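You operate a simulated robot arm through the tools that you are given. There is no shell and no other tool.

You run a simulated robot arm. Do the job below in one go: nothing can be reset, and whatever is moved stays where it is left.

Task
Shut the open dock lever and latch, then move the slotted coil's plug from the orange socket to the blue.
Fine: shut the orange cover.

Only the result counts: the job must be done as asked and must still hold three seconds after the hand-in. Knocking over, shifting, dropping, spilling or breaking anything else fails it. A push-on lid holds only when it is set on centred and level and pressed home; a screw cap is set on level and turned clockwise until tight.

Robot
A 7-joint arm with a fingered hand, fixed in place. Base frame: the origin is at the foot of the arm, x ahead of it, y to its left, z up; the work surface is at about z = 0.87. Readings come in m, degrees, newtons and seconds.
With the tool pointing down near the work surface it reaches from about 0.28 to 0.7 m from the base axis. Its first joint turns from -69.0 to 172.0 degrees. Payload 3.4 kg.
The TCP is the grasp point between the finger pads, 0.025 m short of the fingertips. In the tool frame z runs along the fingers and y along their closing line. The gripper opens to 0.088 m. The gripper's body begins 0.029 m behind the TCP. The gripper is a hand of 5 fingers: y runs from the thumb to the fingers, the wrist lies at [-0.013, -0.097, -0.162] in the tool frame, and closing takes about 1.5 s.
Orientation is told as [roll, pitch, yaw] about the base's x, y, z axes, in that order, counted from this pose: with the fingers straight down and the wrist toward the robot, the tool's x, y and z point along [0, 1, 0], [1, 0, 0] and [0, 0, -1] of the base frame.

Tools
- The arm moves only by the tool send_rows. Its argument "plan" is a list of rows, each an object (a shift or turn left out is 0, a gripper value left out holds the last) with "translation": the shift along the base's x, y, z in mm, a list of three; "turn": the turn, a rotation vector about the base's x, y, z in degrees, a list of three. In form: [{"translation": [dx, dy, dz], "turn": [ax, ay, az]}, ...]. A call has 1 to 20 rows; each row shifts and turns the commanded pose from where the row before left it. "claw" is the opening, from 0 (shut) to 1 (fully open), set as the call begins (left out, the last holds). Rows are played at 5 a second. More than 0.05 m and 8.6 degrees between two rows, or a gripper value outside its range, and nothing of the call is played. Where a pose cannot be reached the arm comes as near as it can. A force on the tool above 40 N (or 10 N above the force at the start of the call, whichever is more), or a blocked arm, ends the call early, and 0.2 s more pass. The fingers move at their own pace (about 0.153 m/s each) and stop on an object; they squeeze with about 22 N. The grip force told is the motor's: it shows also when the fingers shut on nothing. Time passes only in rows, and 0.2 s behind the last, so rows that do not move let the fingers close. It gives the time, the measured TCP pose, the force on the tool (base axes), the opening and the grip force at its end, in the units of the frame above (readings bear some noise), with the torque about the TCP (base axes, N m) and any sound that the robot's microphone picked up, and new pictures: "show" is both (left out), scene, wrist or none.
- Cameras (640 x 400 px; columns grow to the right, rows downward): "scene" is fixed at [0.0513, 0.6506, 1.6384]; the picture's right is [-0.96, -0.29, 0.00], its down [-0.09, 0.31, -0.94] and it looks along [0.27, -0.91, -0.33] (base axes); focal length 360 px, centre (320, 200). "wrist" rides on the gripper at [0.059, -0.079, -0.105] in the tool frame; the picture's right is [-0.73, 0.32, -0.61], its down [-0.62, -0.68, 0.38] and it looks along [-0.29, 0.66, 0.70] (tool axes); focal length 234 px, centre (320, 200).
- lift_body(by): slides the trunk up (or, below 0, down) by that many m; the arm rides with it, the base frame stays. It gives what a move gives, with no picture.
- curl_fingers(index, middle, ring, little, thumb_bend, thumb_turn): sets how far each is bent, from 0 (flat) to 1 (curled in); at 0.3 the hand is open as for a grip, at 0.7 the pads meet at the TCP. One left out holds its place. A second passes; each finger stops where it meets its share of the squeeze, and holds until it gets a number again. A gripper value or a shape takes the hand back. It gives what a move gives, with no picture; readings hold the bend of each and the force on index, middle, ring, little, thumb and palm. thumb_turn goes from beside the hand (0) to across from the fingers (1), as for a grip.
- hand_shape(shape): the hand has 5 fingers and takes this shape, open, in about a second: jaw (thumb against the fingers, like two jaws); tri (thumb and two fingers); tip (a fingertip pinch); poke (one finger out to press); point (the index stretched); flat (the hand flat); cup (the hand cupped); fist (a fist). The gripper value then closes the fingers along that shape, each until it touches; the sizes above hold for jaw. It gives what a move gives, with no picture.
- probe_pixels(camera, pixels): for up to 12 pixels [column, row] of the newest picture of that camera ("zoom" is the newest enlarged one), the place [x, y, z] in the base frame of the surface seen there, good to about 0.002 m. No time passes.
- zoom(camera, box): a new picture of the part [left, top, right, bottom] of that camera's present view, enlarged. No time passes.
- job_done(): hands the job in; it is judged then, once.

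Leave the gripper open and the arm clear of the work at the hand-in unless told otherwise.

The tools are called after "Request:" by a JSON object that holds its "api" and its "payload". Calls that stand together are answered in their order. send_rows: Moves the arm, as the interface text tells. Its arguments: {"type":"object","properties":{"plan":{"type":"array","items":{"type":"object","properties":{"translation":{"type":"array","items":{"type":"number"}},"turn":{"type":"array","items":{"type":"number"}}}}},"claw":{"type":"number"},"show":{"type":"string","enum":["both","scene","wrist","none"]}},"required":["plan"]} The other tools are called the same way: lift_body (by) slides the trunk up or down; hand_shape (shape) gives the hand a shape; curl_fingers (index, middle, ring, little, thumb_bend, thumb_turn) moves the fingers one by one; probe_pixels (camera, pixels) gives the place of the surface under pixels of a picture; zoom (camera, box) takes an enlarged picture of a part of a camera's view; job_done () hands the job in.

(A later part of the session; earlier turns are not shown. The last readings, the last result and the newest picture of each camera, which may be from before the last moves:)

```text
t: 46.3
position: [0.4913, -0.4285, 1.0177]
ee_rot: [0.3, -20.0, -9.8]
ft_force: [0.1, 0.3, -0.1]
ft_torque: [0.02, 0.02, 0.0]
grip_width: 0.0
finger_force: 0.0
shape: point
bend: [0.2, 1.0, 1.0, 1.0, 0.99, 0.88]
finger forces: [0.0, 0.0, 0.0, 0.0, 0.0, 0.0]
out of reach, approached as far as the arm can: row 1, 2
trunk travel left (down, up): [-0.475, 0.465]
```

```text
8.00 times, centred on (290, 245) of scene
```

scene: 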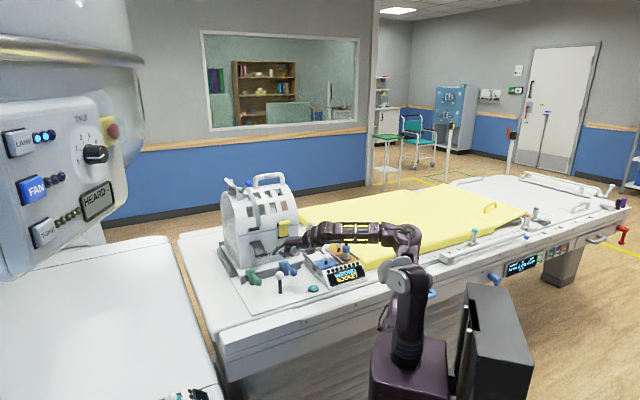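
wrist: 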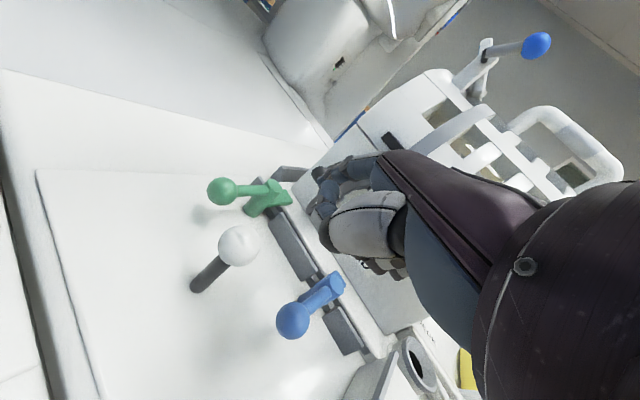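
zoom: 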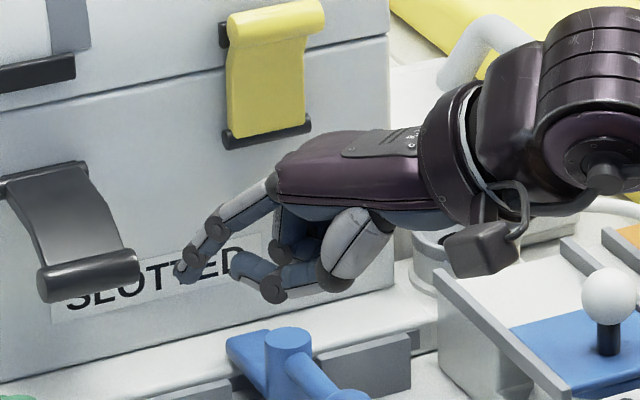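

Fingertip centre is at about e=0.087, f=0.690, z=1.018. I'll shift right and forward so the tip is just right of the flap, clear of the peg, then lower about 62 mm.

Request:
{"api": "send_rows", "payload": {"plan": [{"translation": [7.2, -14, 0]}, {"translation": [7.2, -14, 0]}, {"translation": [7.2, -14, 0]}, {"translation": [0, 0, -15]}, {"translation": [0, 0, -15]}, {"translation": [0, 0, -15]}, {}], "show": "wrist"}}

Request:
{"api": "zoom", "payload": {"camera": "scene", "box": [250, 220, 320, 280]}}

```text
t: 47.9
position: [0.5131, -0.4711, 0.9717]
ee_rot: [0.2, -20.0, -9.9]
ft_force: [0.4, 0.0, 0.0]
ft_torque: [0.03, 0.02, -0.01]
grip_width: 0.0001
finger_force: 0.0
shape: point
bend: [0.2, 1.0, 1.0, 1.0, 0.99, 0.88]
finger forces: [0.0, 0.0, 0.1, 0.0, 0.0, 0.1]
trunk travel left (down, up): [-0.475, 0.465]
```

wrist: 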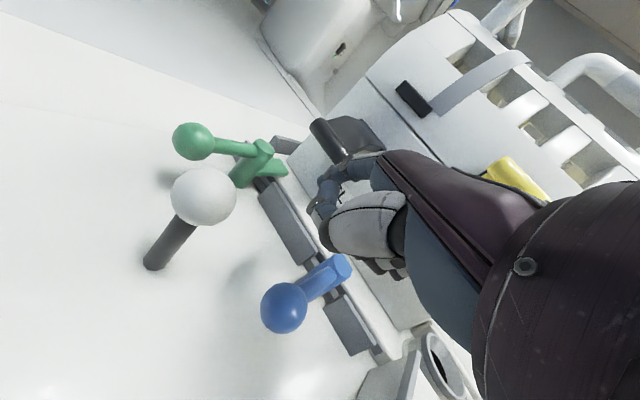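

```text
6.67 times, centred on (285, 250) of scene
```

zoom: 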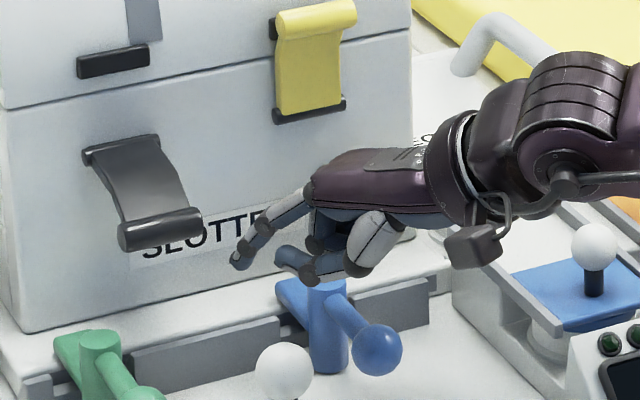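

The fingertip is at the height of the bar, right of it. I'll lower 18 mm more, go forward past the bar line, then slide left under the flap.

Request:
{"api": "send_rows", "payload": {"plan": [{"translation": [0, 0, -9]}, {"translation": [0, 0, -9]}, {"translation": [12, -12, 0]}, {"translation": [12, -12, 0]}, {"translation": [8, 8, 0]}, {"translation": [8, 8, 0]}, {"translation": [7, 7, 0]}, {}], "show": "wrist"}}

Request:
{"api": "zoom", "payload": {"camera": "scene", "box": [250, 220, 320, 280]}}

```text
t: 49.7
position: [0.5595, -0.4715, 0.9544]
ee_rot: [0.2, -20.0, -9.9]
ft_force: [-3.0, 0.7, -2.0]
ft_torque: [-0.01, -0.03, 0.07]
grip_width: 0.0806
finger_force: 0.1
shape: point
bend: [0.21, 1.0, 1.0, 1.0, 0.99, 0.88]
finger forces: [3.3, 0.1, 0.0, 0.0, 0.0, 0.1]
trunk travel left (down, up): [-0.475, 0.465]
```

wrist: 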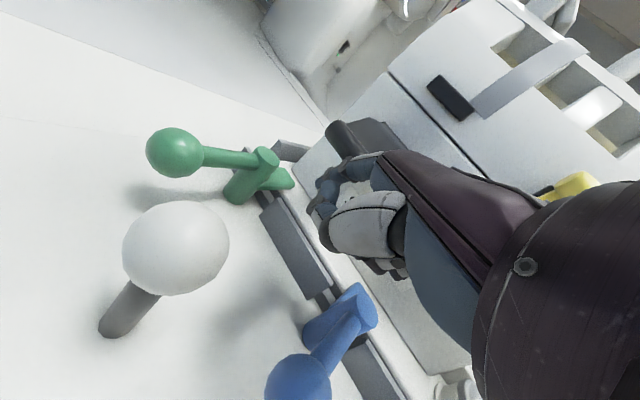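

```text
6.67 times, centred on (285, 250) of scene
```

zoom: 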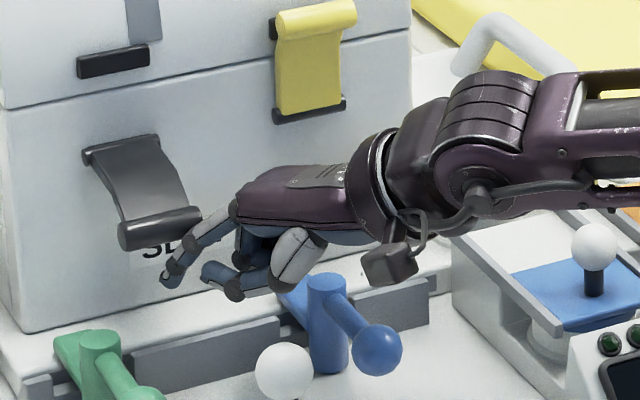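

The index finger now touches the bar (3.3 N) with its tip under it. I'll lift in small steps and watch the flap.

Request:
{"api": "send_rows", "payload": {"plan": [{"translation": [0, 0, 8]}, {"translation": [0, 0, 8]}, {"translation": [0, 0, 8]}, {}], "show": "wrist"}}

Request:
{"api": "zoom", "payload": {"camera": "scene", "box": [250, 220, 320, 280]}}

```text
t: 50.7
position: [0.5575, -0.4695, 0.9817]
ee_rot: [0.2, -20.2, -9.8]
ft_force: [-7.5, 4.7, 0.4]
ft_torque: [-0.18, -0.18, 0.25]
grip_width: 0.0805
finger_force: 0.1
shape: point
bend: [0.22, 1.0, 1.0, 1.0, 0.99, 0.88]
finger forces: [9.6, 0.0, 0.0, 0.1, 0.0, 0.1]
trunk travel left (down, up): [-0.475, 0.465]
```

wrist: 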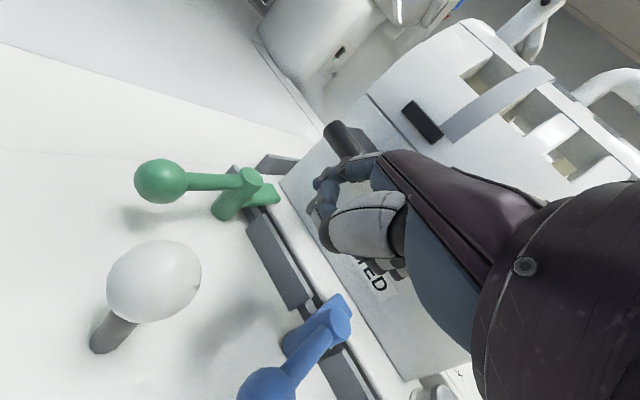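

```text
6.67 times, centred on (285, 250) of scene
```

zoom: 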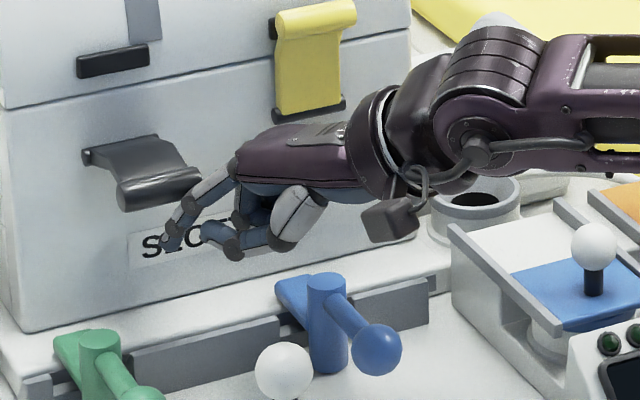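

The flap is rising (bar now at 155,190 in zoom). The finger presses it mainly toward the hinge, so I'll keep lifting while easing back slightly.

Request:
{"api": "send_rows", "payload": {"plan": [{"translation": [-2, 2, 8]}, {"translation": [-1, 1, 8]}, {"translation": [0, 0, 8]}, {}], "show": "wrist"}}

Request:
{"api": "zoom", "payload": {"camera": "scene", "box": [250, 220, 320, 280]}}

```text
t: 51.7
position: [0.5578, -0.4683, 1.0027]
ee_rot: [0.2, -19.9, -9.8]
ft_force: [0.5, -0.2, -0.1]
ft_torque: [0.0, 0.02, -0.02]
grip_width: 0.0806
finger_force: 0.1
shape: point
bend: [0.2, 1.0, 1.0, 1.0, 0.99, 0.88]
finger forces: [0.5, 0.0, 0.1, 0.1, 0.0, 0.0]
trunk travel left (down, up): [-0.475, 0.465]
```

wrist: 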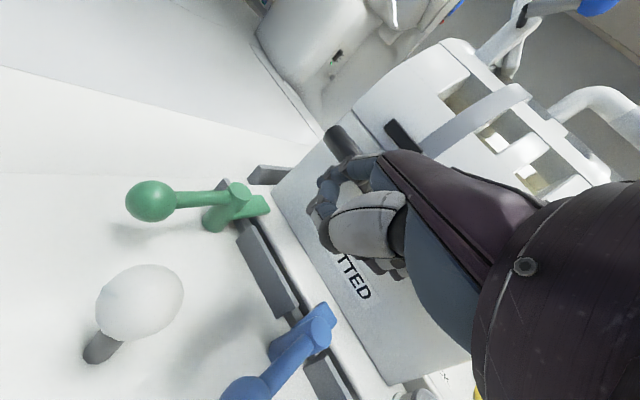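

```text
6.67 times, centred on (285, 250) of scene
```

zoom: 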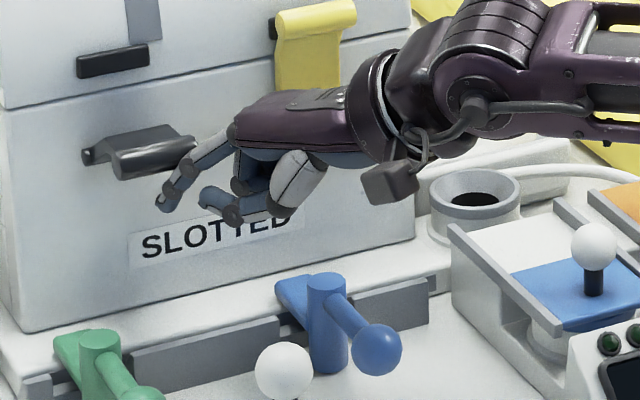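

The flap is roughly horizontal now. I'll keep lifting with a slight forward component.

Request:
{"api": "send_rows", "payload": {"plan": [{"translation": [0, 0, 9]}, {"translation": [1.5, -1.5, 9]}, {"translation": [2, -2, 9]}, {"translation": [3, -3, 9]}, {}], "show": "wrist"}}

Request:
{"api": "zoom", "payload": {"camera": "scene", "box": [250, 210, 320, 270]}}

```text
t: 52.9
position: [0.5627, -0.4755, 1.0386]
ee_rot: [0.2, -19.9, -9.8]
ft_force: [-0.4, 0.5, 0.4]
ft_torque: [0.0, -0.01, 0.02]
grip_width: 0.0805
finger_force: 0.0
shape: point
bend: [0.2, 1.0, 1.0, 1.0, 0.99, 0.88]
finger forces: [0.3, 0.0, 0.0, 0.0, 0.1, 0.0]
trunk travel left (down, up): [-0.475, 0.465]
```

wrist: 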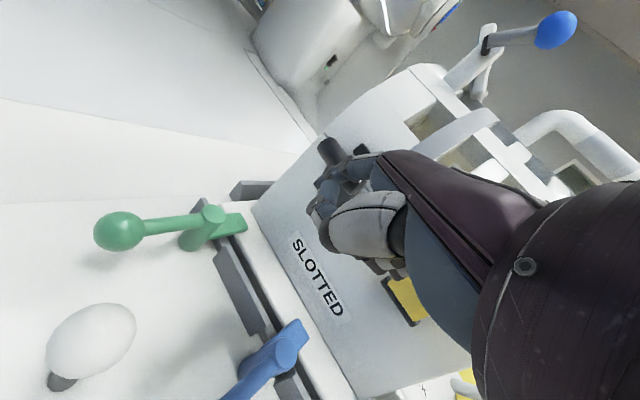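

```text
6.67 times, centred on (285, 240) of scene
```

zoom: 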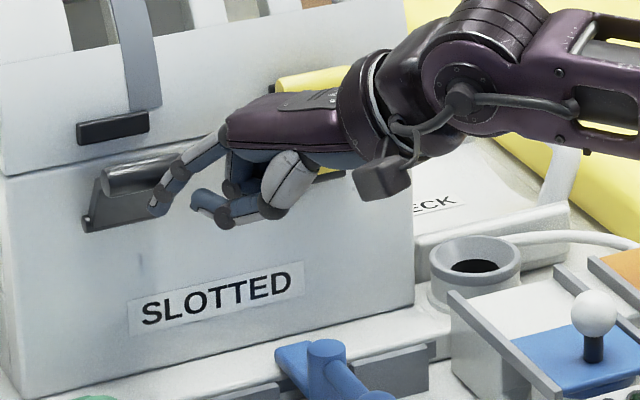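

The flap's underside is visible, at roughly 40° up. I'll push forward and up to swing it toward the catch.

Request:
{"api": "send_rows", "payload": {"plan": [{"translation": [4, -4, 6]}, {"translation": [4, -4, 6]}, {"translation": [5, -5, 5]}, {"translation": [5, -5, 4]}, {}], "show": "wrist"}}

Request:
{"api": "zoom", "payload": {"camera": "scene", "box": [250, 210, 320, 270]}}

```text
t: 54.1
position: [0.5767, -0.4815, 1.0537]
ee_rot: [0.0, -20.0, -9.0]
ft_force: [-0.5, -0.2, -0.3]
ft_torque: [0.06, 0.0, 0.0]
grip_width: 0.0805
finger_force: 0.1
shape: point
bend: [0.2, 1.0, 1.0, 1.0, 0.99, 0.88]
finger forces: [0.0, 0.0, 0.1, 0.0, 0.1, 0.1]
out of reach, approached as far as the arm can: row 3, 4
trunk travel left (down, up): [-0.475, 0.465]
```

wrist: 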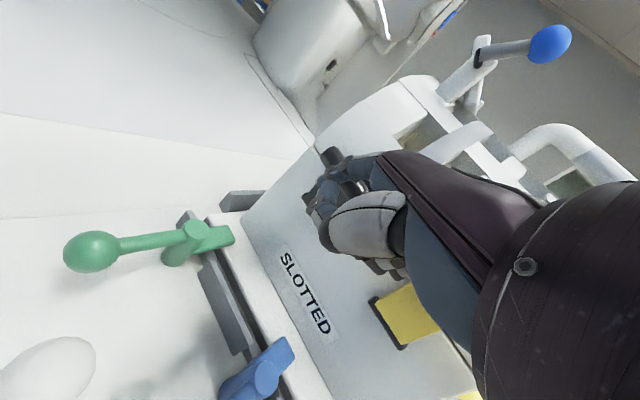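

```text
6.67 times, centred on (285, 240) of scene
```

zoom: 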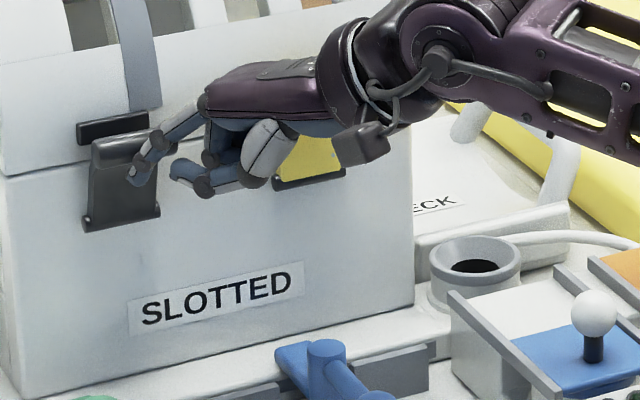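

The flap is nearly up but the arm is at its reach limit. I'll turn the hand slightly toward straight-ahead and tilt a bit more, to gain reach while keeping the fingertip pressing the flap.

Request:
{"api": "send_rows", "payload": {"plan": [{"translation": [5, -0.8, 1], "turn": [-0.6, -3.25, -5]}, {"translation": [5.5, -1, 1], "turn": [-0.6, -3.25, -5]}, {"translation": [6.6, -1.5, 1], "turn": [-0.6, -3.25, -5]}, {}], "show": "wrist"}}

Request:
{"api": "zoom", "payload": {"camera": "scene", "box": [250, 210, 320, 270]}}

```text
t: 55.1
position: [0.5953, -0.4837, 1.0578]
ee_rot: [1.5, -29.9, -25.4]
ft_force: [-3.1, 1.7, -1.8]
ft_torque: [-0.01, 0.06, 0.16]
grip_width: 0.0804
finger_force: 0.0
shape: point
bend: [0.24, 1.0, 1.0, 1.0, 0.99, 0.88]
finger forces: [4.8, 0.1, 0.0, 0.0, 0.0, 0.1]
trunk travel left (down, up): [-0.475, 0.465]
```

wrist: 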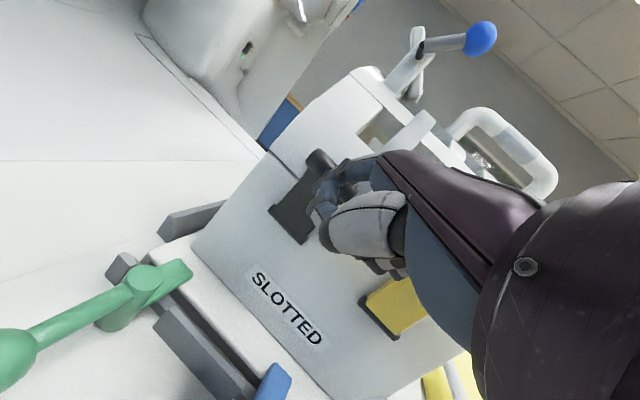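

```text
6.67 times, centred on (285, 240) of scene
```

zoom: 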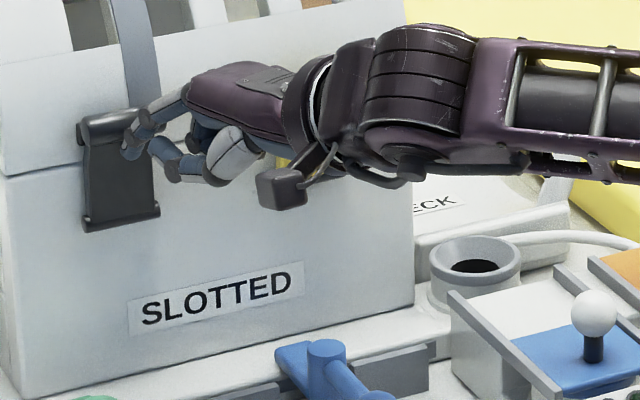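

The bar now covers the catch (108,120). I'll press forward a few more millimetres to seat it.

Request:
{"api": "send_rows", "payload": {"plan": [{"translation": [2.5, -2.5, 0]}, {"translation": [2.5, -2.5, 0]}, {"translation": [2.5, -2.5, 0]}, {}], "show": "wrist"}}

Request:
{"api": "zoom", "payload": {"camera": "scene", "box": [250, 210, 320, 270]}}

Request:
{"api": "zoom", "payload": {"camera": "wrist", "box": [240, 100, 440, 280]}}

```text
t: 56.1
position: [0.5977, -0.4895, 1.0606]
ee_rot: [1.5, -30.1, -25.3]
ft_force: [-14.0, 9.9, 0.9]
ft_torque: [-0.19, -0.27, 0.32]
grip_width: 0.0806
finger_force: 0.0
shape: point
bend: [0.27, 1.0, 1.0, 1.0, 0.99, 0.88]
finger forces: [16.8, 0.0, 0.0, 0.0, 0.0, 0.1]
trunk travel left (down, up): [-0.475, 0.465]
```

wrist: 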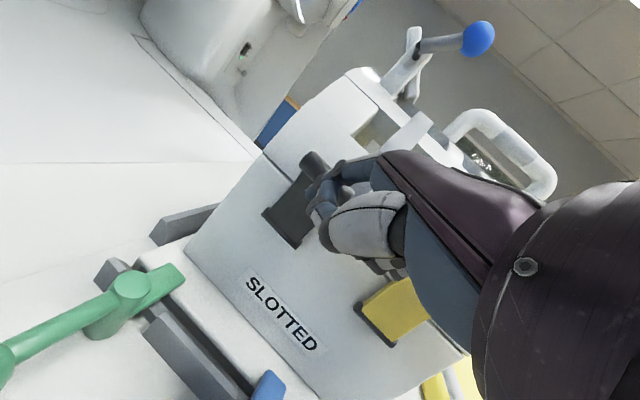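

```text
6.67 times, centred on (285, 240) of scene
```

zoom: 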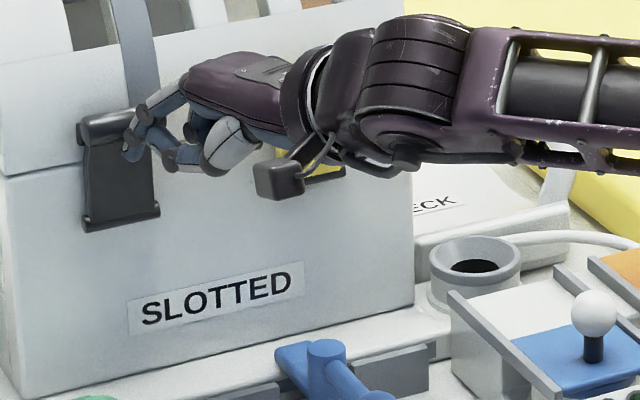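

```text
2.22 times, centred on (340, 190) of wrist
```

zoom: 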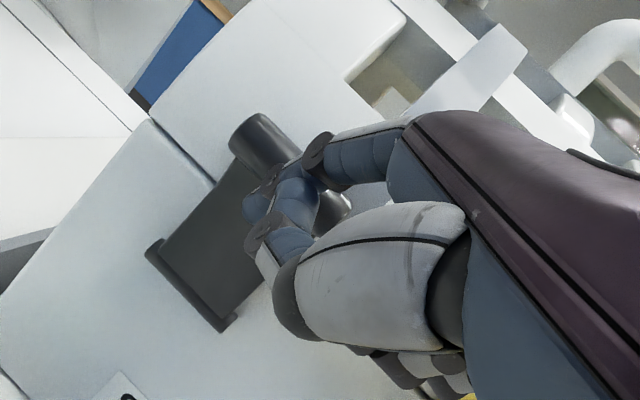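

It takes 17 N with no more movement, so the flap is home. I'll back the finger off and check that it stays.

Request:
{"api": "send_rows", "payload": {"plan": [{"translation": [-6, 6, 0]}, {"translation": [-14, 14, 0]}, {"translation": [-14, 14, 4]}, {"translation": [-14, 14, 6]}, {"translation": [-14, 14, 6]}, {}]}}

Request:
{"api": "zoom", "payload": {"camera": "scene", "box": [240, 190, 320, 260]}}

Request:
{"api": "zoom", "payload": {"camera": "wrist", "box": [180, 60, 420, 260]}}

```text
t: 57.5
position: [0.5402, -0.4303, 1.0717]
ee_rot: [1.5, -29.8, -25.6]
ft_force: [0.0, 0.1, -0.1]
ft_torque: [-0.01, 0.0, 0.01]
grip_width: 0.0805
finger_force: 0.1
shape: point
bend: [0.2, 1.0, 1.0, 1.0, 0.99, 0.88]
finger forces: [0.1, 0.1, 0.1, 0.0, 0.0, 0.0]
trunk travel left (down, up): [-0.475, 0.465]
```

scene: 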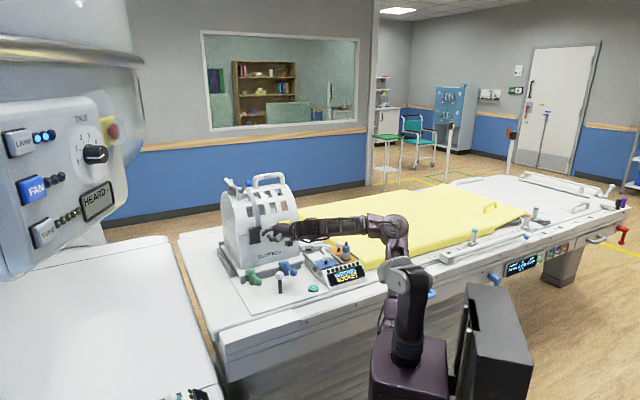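
wrist: 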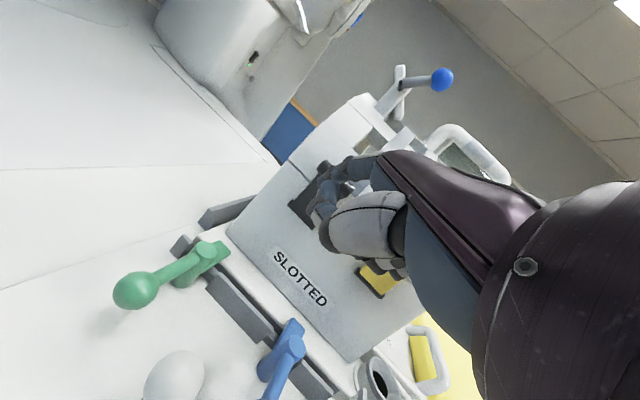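

```text
5.71 times, centred on (280, 225) of scene
```

zoom: 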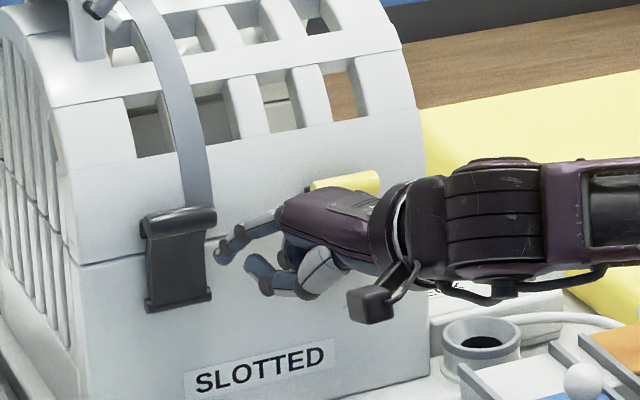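

```text
2.00 times, centred on (300, 160) of wrist
```

zoom: 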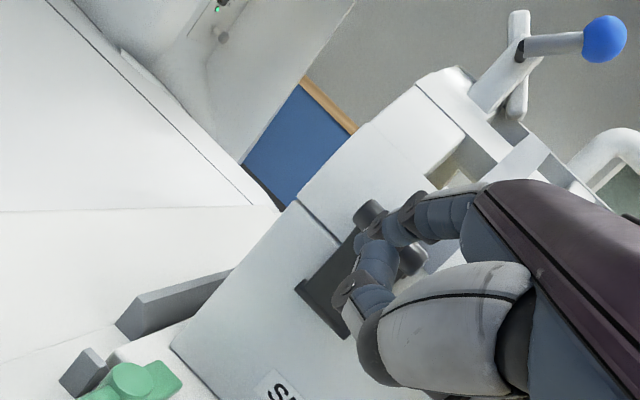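

The latch stays shut with its bar over the catch. Next is the socket box: the blue cover must slide back (+f) to free the blue socket. I'll retract, close the hand and move over in front of the blue cover's knob.

Request:
{"api": "hand_shape", "payload": {"shape": "jaw"}}

Request:
{"api": "send_rows", "payload": {"plan": [{"translation": [-35, 10, 5]}, {"translation": [-35, 10, 5], "turn": [0, 0, -5]}, {"translation": [-35, -10, 0], "turn": [0, 0, -5]}, {"translation": [-35, -25, 0], "turn": [0, 0, -5]}, {"translation": [-35, -30, 0], "turn": [0, 0, -5]}, {"translation": [-35, -30, 0], "turn": [0, 0, -5]}, {}], "claw": 0}}

Request:
{"api": "zoom", "payload": {"camera": "scene", "box": [260, 190, 400, 300]}}

```text
t: 58.4
position: [0.5387, -0.4309, 1.0719]
ee_rot: [1.6, -29.8, -25.4]
ft_force: [-0.3, -0.6, -0.3]
ft_torque: [-0.03, -0.02, -0.02]
grip_width: 0.0879
finger_force: 0.1
shape: jaw
bend: [0.3, 0.3, 0.3, 0.3, 0.3, 0.97]
finger forces: [0.0, 0.1, 0.0, 0.0, 0.1, 0.0]
trunk travel left (down, up): [-0.475, 0.465]
```

```text
t: 60.0
position: [0.3303, -0.5057, 1.0834]
ee_rot: [1.6, -29.8, -50.5]
ft_force: [0.0, 0.2, -0.1]
ft_torque: [0.02, 0.01, -0.02]
grip_width: 0.0
finger_force: 22.1
shape: jaw
bend: [0.7, 0.7, 0.7, 0.7, 0.38, 1.0]
finger forces: [0.1, 0.0, 0.0, 0.0, 0.1, 0.0]
trunk travel left (down, up): [-0.475, 0.465]
```

scene: 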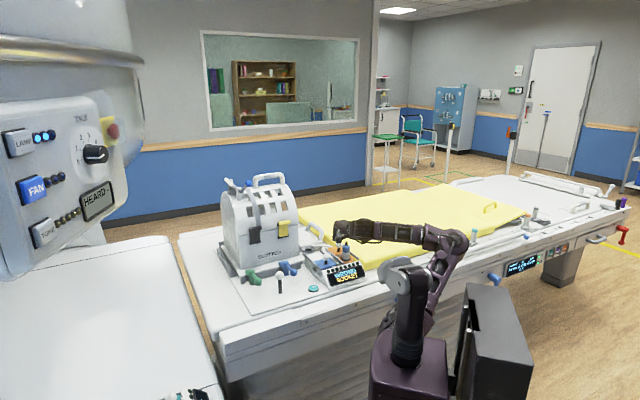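
wrist: 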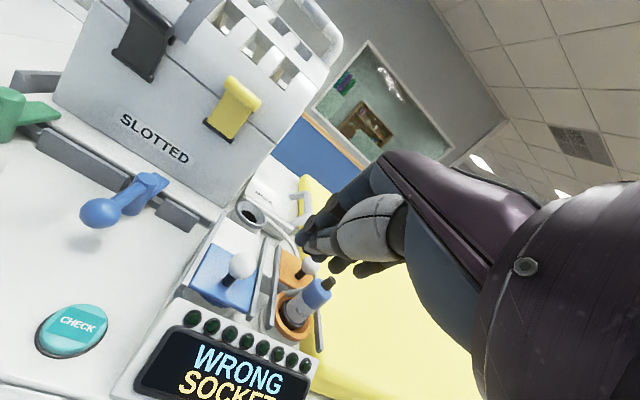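

```text
3.64 times, centred on (330, 245) of scene
```

zoom: 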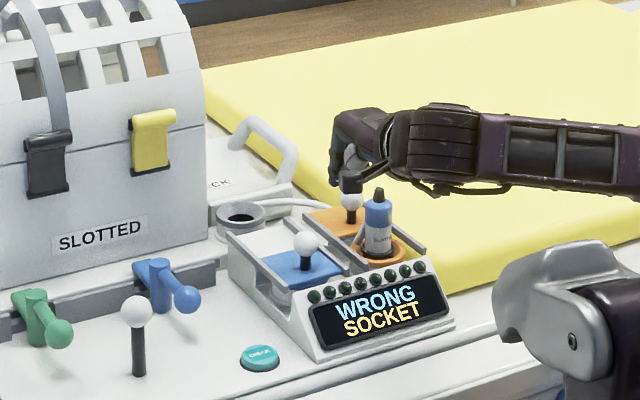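

Good view of the socket box now, and lever and latch look shut. I'll zoom the wrist camera on the box and probe the knobs, cover and plug.

Request:
{"api": "zoom", "payload": {"camera": "wrist", "box": [160, 200, 340, 340]}}

Request:
{"api": "probe_pixels", "payload": {"camera": "zoom", "pixels": [[283, 232], [250, 250], [160, 250], [280, 310], [300, 200], [520, 238], [480, 250], [565, 310], [540, 345], [480, 400], [603, 290], [440, 370]]}}

Request:
{"api": "zoom", "payload": {"camera": "scene", "box": [300, 220, 380, 290]}}

```text
2.86 times, centred on (250, 270) of wrist
```

zoom: 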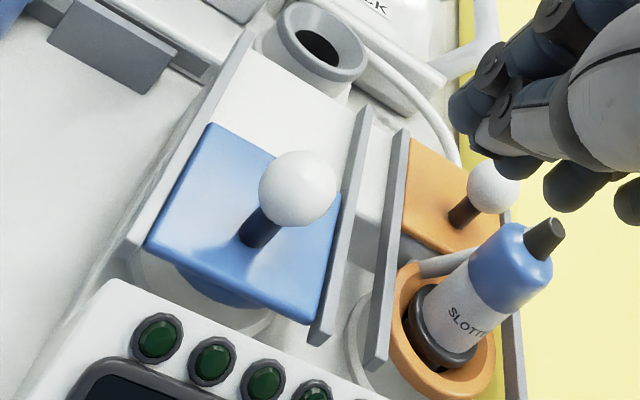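

```text
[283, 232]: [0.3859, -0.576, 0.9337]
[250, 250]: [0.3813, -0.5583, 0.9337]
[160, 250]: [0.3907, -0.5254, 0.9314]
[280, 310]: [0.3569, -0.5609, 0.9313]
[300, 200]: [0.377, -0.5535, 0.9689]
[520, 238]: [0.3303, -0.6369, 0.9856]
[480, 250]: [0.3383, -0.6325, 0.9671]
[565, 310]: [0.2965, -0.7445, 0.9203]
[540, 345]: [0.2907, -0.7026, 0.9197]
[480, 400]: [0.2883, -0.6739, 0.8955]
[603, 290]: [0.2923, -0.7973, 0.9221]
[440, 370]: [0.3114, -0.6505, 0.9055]
```

```text
5.71 times, centred on (340, 255) of scene
```

zoom: 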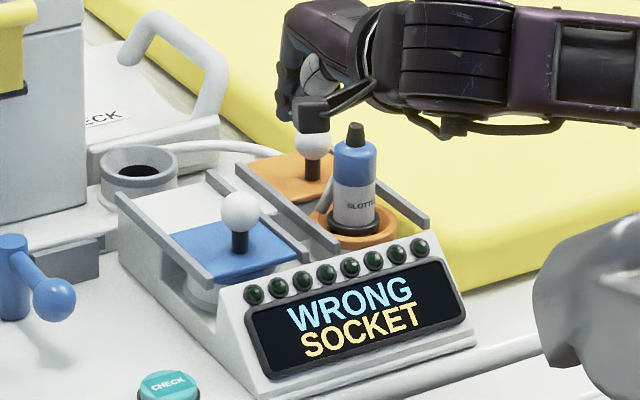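

I'll repeat the wrist zoom and probe the actual features: blue knob (298,188), its stem foot (258,240), orange knob (493,187), stem foot (455,222), plug top (545,235), plug body (505,265), label (460,315), collar (420,340).

Request:
{"api": "zoom", "payload": {"camera": "wrist", "box": [160, 200, 340, 340]}}

Request:
{"api": "probe_pixels", "payload": {"camera": "zoom", "pixels": [[298, 188], [258, 240], [493, 187], [458, 220], [545, 235], [505, 265], [465, 310], [418, 335], [440, 265], [210, 125], [330, 320], [150, 245]]}}

Request:
{"api": "probe_pixels", "payload": {"camera": "zoom", "pixels": [[500, 240], [535, 275], [400, 300], [485, 350], [400, 140], [375, 360], [365, 120], [315, 335], [345, 45], [315, 50], [285, 15], [415, 150]]}}

```text
2.86 times, centred on (250, 270) of wrist
```

zoom: 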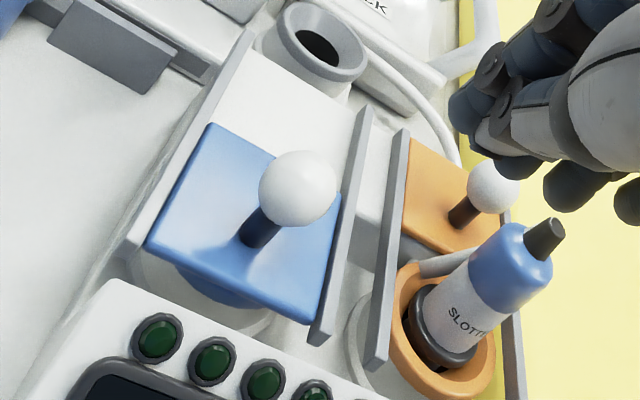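

```text
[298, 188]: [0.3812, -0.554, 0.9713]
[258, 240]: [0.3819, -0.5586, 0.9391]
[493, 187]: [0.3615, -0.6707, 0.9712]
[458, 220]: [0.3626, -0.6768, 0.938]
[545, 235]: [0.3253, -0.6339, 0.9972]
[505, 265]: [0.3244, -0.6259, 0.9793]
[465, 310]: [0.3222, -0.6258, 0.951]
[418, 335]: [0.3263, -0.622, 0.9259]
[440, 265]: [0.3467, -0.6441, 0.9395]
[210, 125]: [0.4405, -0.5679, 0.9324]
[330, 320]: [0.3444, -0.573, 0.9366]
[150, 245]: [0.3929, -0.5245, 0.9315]
```

```text
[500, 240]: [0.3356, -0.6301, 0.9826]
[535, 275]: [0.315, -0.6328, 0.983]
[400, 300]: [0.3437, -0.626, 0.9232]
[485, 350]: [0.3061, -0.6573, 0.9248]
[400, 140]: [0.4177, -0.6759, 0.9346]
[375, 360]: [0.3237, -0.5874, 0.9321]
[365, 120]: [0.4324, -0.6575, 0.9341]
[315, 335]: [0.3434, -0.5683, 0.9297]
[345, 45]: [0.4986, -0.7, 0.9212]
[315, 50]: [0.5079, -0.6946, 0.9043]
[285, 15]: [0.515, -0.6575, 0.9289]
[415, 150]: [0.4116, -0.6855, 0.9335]
```

Blue knob centre is about e=-0.125, f=0.670, z=0.965; orange knob e=-0.225, f=0.740; plug axis (0.3255,-0.640). I'll lower the closed hand in front of the blue knob.

Request:
{"api": "send_rows", "payload": {"plan": [{"translation": [0, 0, -22]}, {"translation": [0, 0, -22]}, {"translation": [0, 0, -22]}, {"translation": [0, 0, -22]}, {"translation": [0, 0, -20]}, {}]}}

Request:
{"api": "zoom", "payload": {"camera": "scene", "box": [290, 210, 390, 290]}}

Request:
{"api": "zoom", "payload": {"camera": "wrist", "box": [200, 160, 400, 320]}}

```text
t: 61.4
position: [0.3281, -0.5056, 0.9755]
ee_rot: [1.6, -29.7, -50.4]
ft_force: [-0.1, 0.2, -0.1]
ft_torque: [0.02, 0.02, -0.01]
grip_width: 0.0
finger_force: 22.2
shape: jaw
bend: [0.7, 0.7, 0.7, 0.7, 0.38, 1.0]
finger forces: [0.0, 0.1, 0.0, 0.1, 0.0, 0.0]
trunk travel left (down, up): [-0.475, 0.465]
```

scene: 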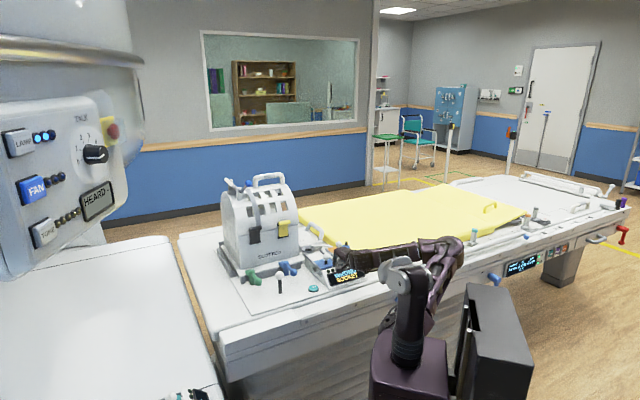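
wrist: 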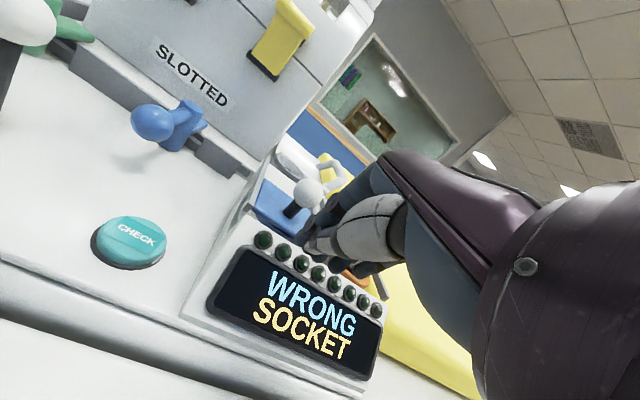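

```text
5.00 times, centred on (340, 250) of scene
```

zoom: 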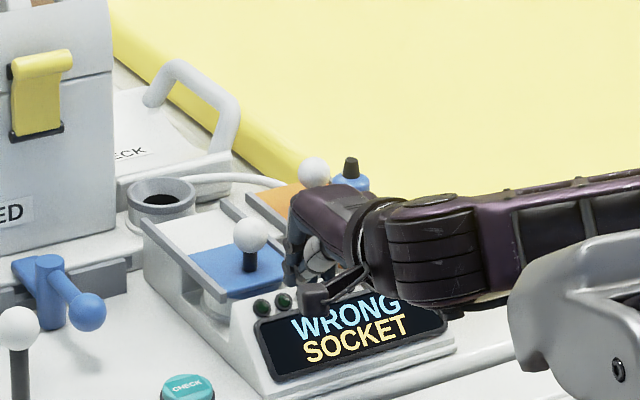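

```text
2.50 times, centred on (300, 240) of wrist
```

zoom: 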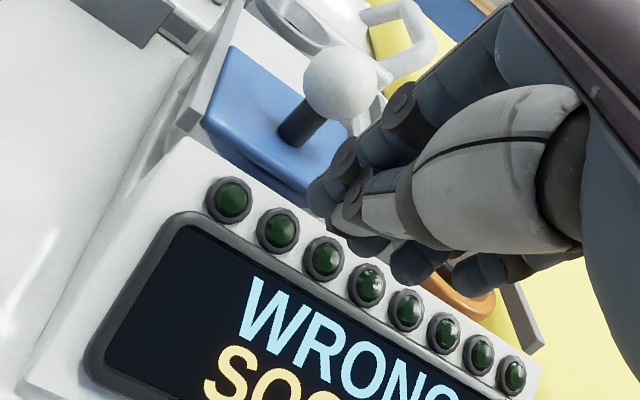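

The closed hand is level with the knob, straight in front of it. I'll push forward in steps along the rail direction.

Request:
{"api": "send_rows", "payload": {"plan": [{"translation": [8.5, -8.5, 0]}, {"translation": [8.5, -8.5, 0]}, {"translation": [8.5, -8.5, 0]}, {"translation": [7, -7, 0]}, {"translation": [7, -7, 0]}, {}], "show": "wrist"}}

Request:
{"api": "zoom", "payload": {"camera": "scene", "box": [290, 210, 390, 290]}}

Request:
{"api": "zoom", "payload": {"camera": "wrist", "box": [200, 160, 400, 320]}}

```text
t: 62.8
position: [0.3691, -0.5462, 0.9752]
ee_rot: [1.6, -29.8, -50.5]
ft_force: [-0.1, 1.3, -0.1]
ft_torque: [-0.01, 0.03, 0.0]
grip_width: 0.0
finger_force: 21.7
shape: jaw
bend: [0.7, 0.7, 0.7, 0.7, 0.38, 1.0]
finger forces: [0.0, 0.0, 0.0, 0.0, 0.1, 0.0]
trunk travel left (down, up): [-0.475, 0.465]
```

wrist: 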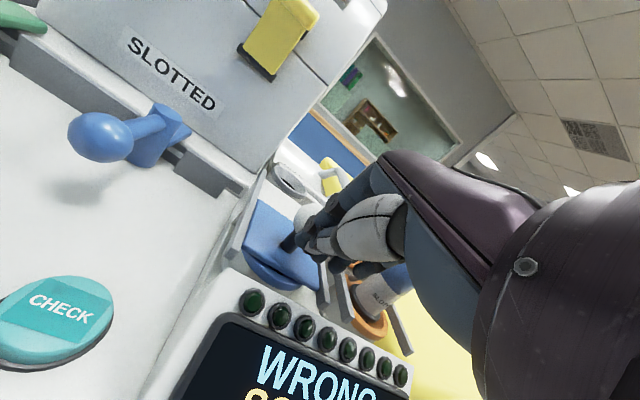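

```text
5.00 times, centred on (340, 250) of scene
```

zoom: 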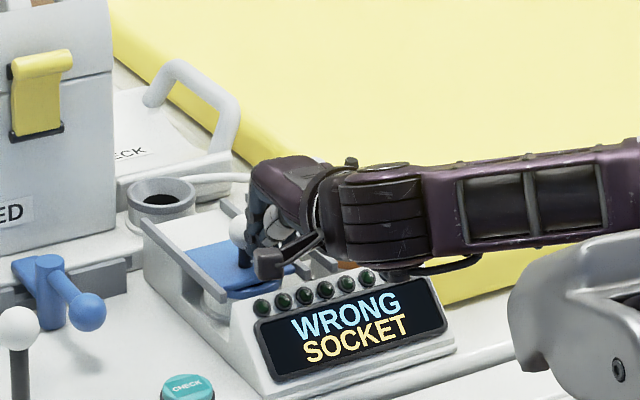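

```text
2.50 times, centred on (300, 240) of wrist
```

zoom: 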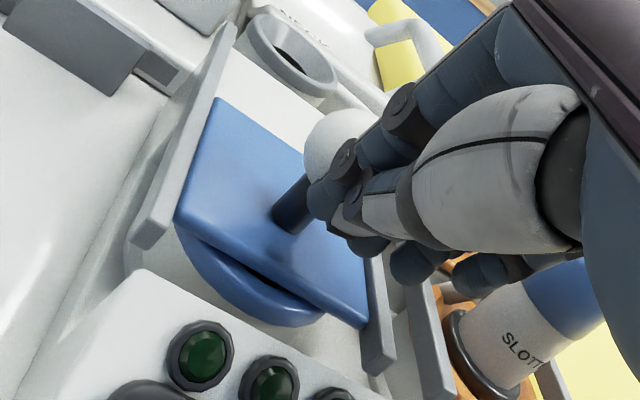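

The cover is sliding and the blue socket ring shows below it. I'll keep pushing, watching the gap to the plug.

Request:
{"api": "send_rows", "payload": {"plan": [{"translation": [7, -7, 0]}, {"translation": [7, -7, 0]}, {"translation": [7, -7, 0]}, {}], "show": "wrist"}}

Request:
{"api": "zoom", "payload": {"camera": "wrist", "box": [200, 160, 400, 320]}}

Request:
{"api": "zoom", "payload": {"camera": "scene", "box": [290, 210, 390, 290]}}

```text
t: 63.8
position: [0.3903, -0.5661, 0.9748]
ee_rot: [1.5, -29.8, -50.4]
ft_force: [-0.3, 0.2, 0.2]
ft_torque: [0.01, 0.0, 0.02]
grip_width: 0.0
finger_force: 22.2
shape: jaw
bend: [0.7, 0.7, 0.7, 0.7, 0.38, 1.0]
finger forces: [0.0, 0.0, 0.0, 0.1, 0.1, 0.1]
trunk travel left (down, up): [-0.475, 0.465]
```

wrist: 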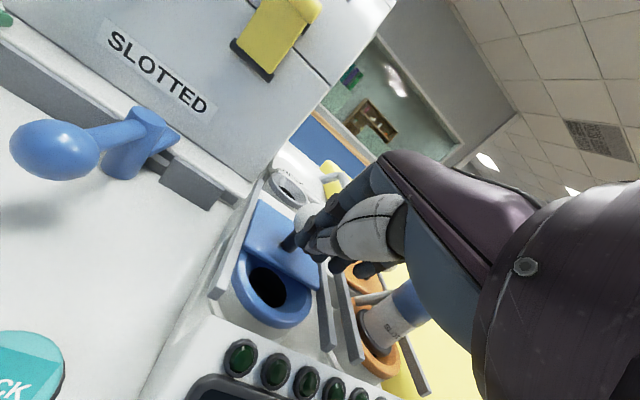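

```text
2.50 times, centred on (300, 240) of wrist
```

zoom: 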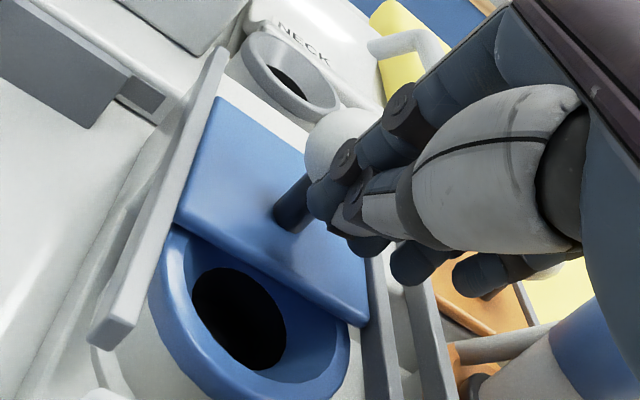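

```text
5.00 times, centred on (340, 250) of scene
```

zoom: 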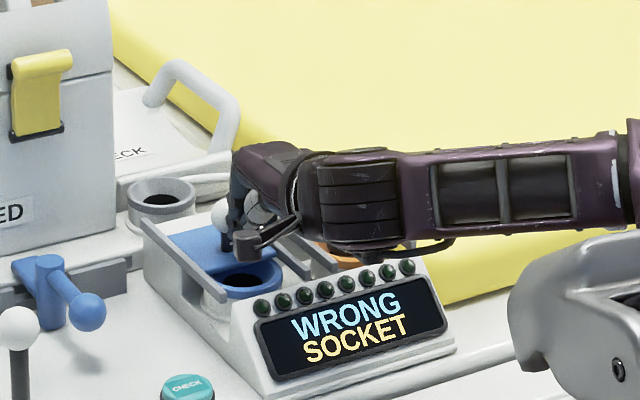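

The blue socket hole is visible, but the cover still overlaps its far rim. I'll push a bit further until it stops.

Request:
{"api": "send_rows", "payload": {"plan": [{"translation": [5, -5, 0]}, {"translation": [5, -5, 0]}, {"translation": [4, -4, 0]}, {"translation": [3, -3, 0]}, {}], "show": "wrist"}}

Request:
{"api": "zoom", "payload": {"camera": "wrist", "box": [200, 160, 400, 320]}}

Request:
{"api": "zoom", "payload": {"camera": "scene", "box": [290, 210, 390, 290]}}

```text
t: 65.0
position: [0.4076, -0.5829, 0.9761]
ee_rot: [1.6, -29.7, -50.4]
ft_force: [-0.3, 0.3, 0.3]
ft_torque: [0.0, -0.02, -0.01]
grip_width: 0.0001
finger_force: 22.2
shape: jaw
bend: [0.7, 0.7, 0.7, 0.7, 0.38, 1.0]
finger forces: [0.0, 0.1, 0.1, 0.0, 0.0, 0.1]
trunk travel left (down, up): [-0.475, 0.465]
```

wrist: 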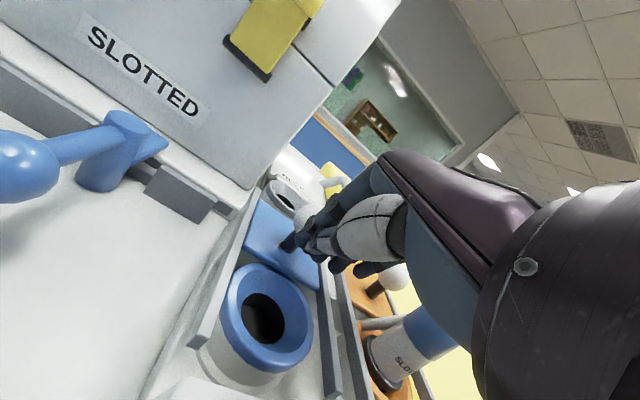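

```text
2.50 times, centred on (300, 240) of wrist
```

zoom: 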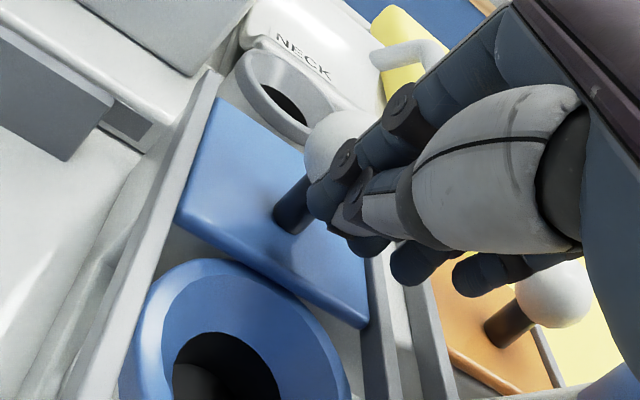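

```text
5.00 times, centred on (340, 250) of scene
```

zoom: 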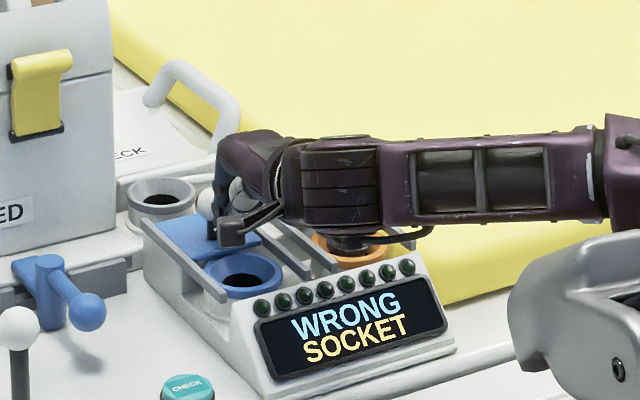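

The blue ring is fully clear. I'll nudge a little more to the end stop, watching force.

Request:
{"api": "send_rows", "payload": {"plan": [{"translation": [2.5, -2.5, 0]}, {"translation": [2.5, -2.5, 0]}, {}], "show": "wrist"}}

Request:
{"api": "zoom", "payload": {"camera": "wrist", "box": [180, 160, 380, 320]}}

Request:
{"api": "probe_pixels", "payload": {"camera": "wrist", "pixels": [[265, 320], [235, 300], [302, 345], [265, 275], [260, 375], [305, 220], [290, 240], [380, 285]]}}

```text
t: 65.8
position: [0.4126, -0.5883, 0.9745]
ee_rot: [1.4, -29.9, -50.5]
ft_force: [0.3, 0.5, 0.7]
ft_torque: [-0.02, 0.02, -0.01]
grip_width: 0.0
finger_force: 21.9
shape: jaw
bend: [0.7, 0.7, 0.7, 0.7, 0.38, 1.0]
finger forces: [0.0, 0.0, 0.1, 0.0, 0.0, 0.1]
trunk travel left (down, up): [-0.475, 0.465]
```

wrist: 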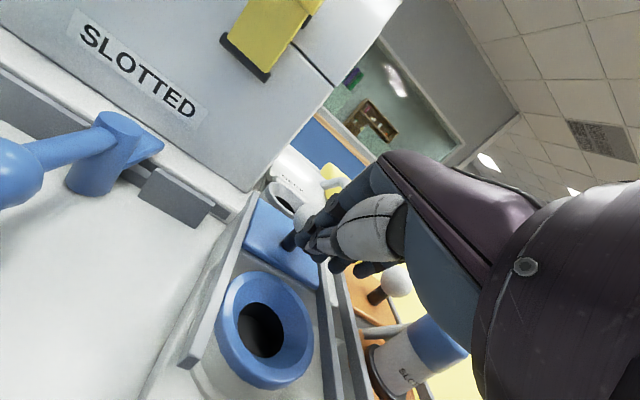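

```text
2.50 times, centred on (280, 240) of wrist
```

zoom: 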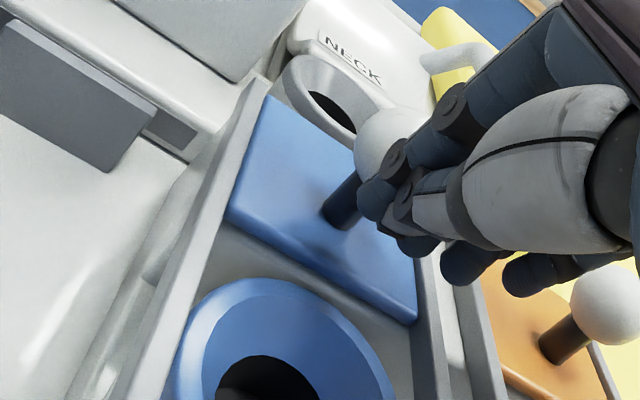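

```text
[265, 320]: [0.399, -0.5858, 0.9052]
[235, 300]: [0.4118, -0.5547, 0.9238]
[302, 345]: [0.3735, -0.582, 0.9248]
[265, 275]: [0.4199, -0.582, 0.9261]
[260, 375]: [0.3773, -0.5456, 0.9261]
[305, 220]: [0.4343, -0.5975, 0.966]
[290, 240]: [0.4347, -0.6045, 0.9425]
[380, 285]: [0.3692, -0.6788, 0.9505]
```

The blue knob is now at f≈0.739, matching the open orange cover (0.740). Blue socket centre is about (0.3935,-0.5688), rim z≈0.925. I'll back off and rise.

Request:
{"api": "send_rows", "payload": {"plan": [{"translation": [-12, 12, 0]}, {"translation": [-16, 16, 5]}, {"translation": [-16, 16, 20]}, {"translation": [-10, 10, 25]}, {"translation": [-5, 5, 25]}, {"translation": [0, 0, 25]}, {}]}}

Request:
{"api": "zoom", "payload": {"camera": "scene", "box": [290, 210, 390, 290]}}

Request:
{"api": "zoom", "payload": {"camera": "wrist", "box": [160, 180, 360, 340]}}

```text
t: 67.4
position: [0.3538, -0.53, 1.0758]
ee_rot: [1.6, -29.8, -50.4]
ft_force: [-0.4, -0.6, -0.1]
ft_torque: [0.0, 0.02, -0.03]
grip_width: 0.0
finger_force: 22.2
shape: jaw
bend: [0.7, 0.7, 0.7, 0.7, 0.38, 1.0]
finger forces: [0.0, 0.1, 0.1, 0.0, 0.0, 0.0]
trunk travel left (down, up): [-0.475, 0.465]
```

scene: 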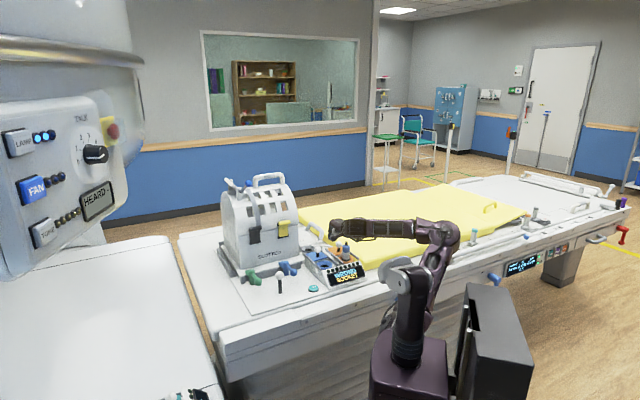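
wrist: 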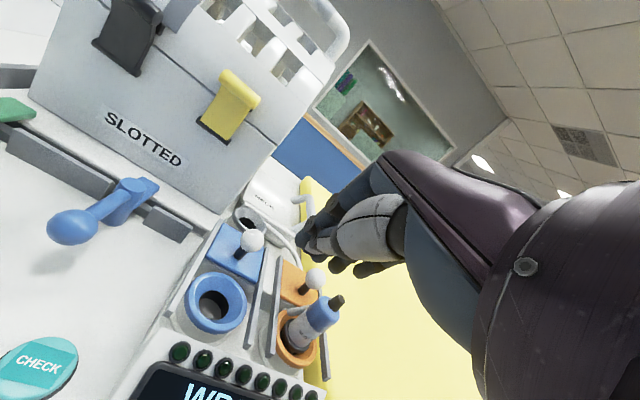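

```text
5.00 times, centred on (340, 250) of scene
```

zoom: 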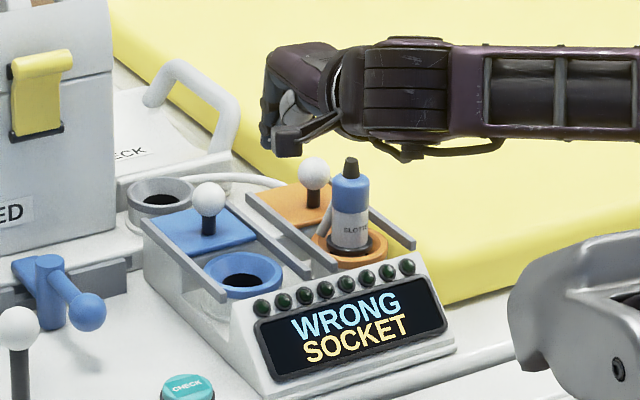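

```text
2.50 times, centred on (260, 260) of wrist
```

zoom: 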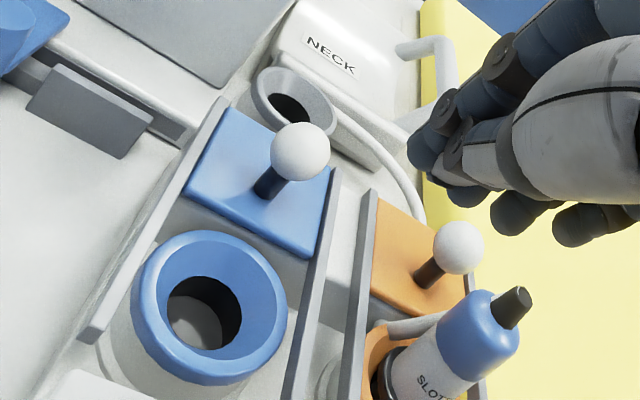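

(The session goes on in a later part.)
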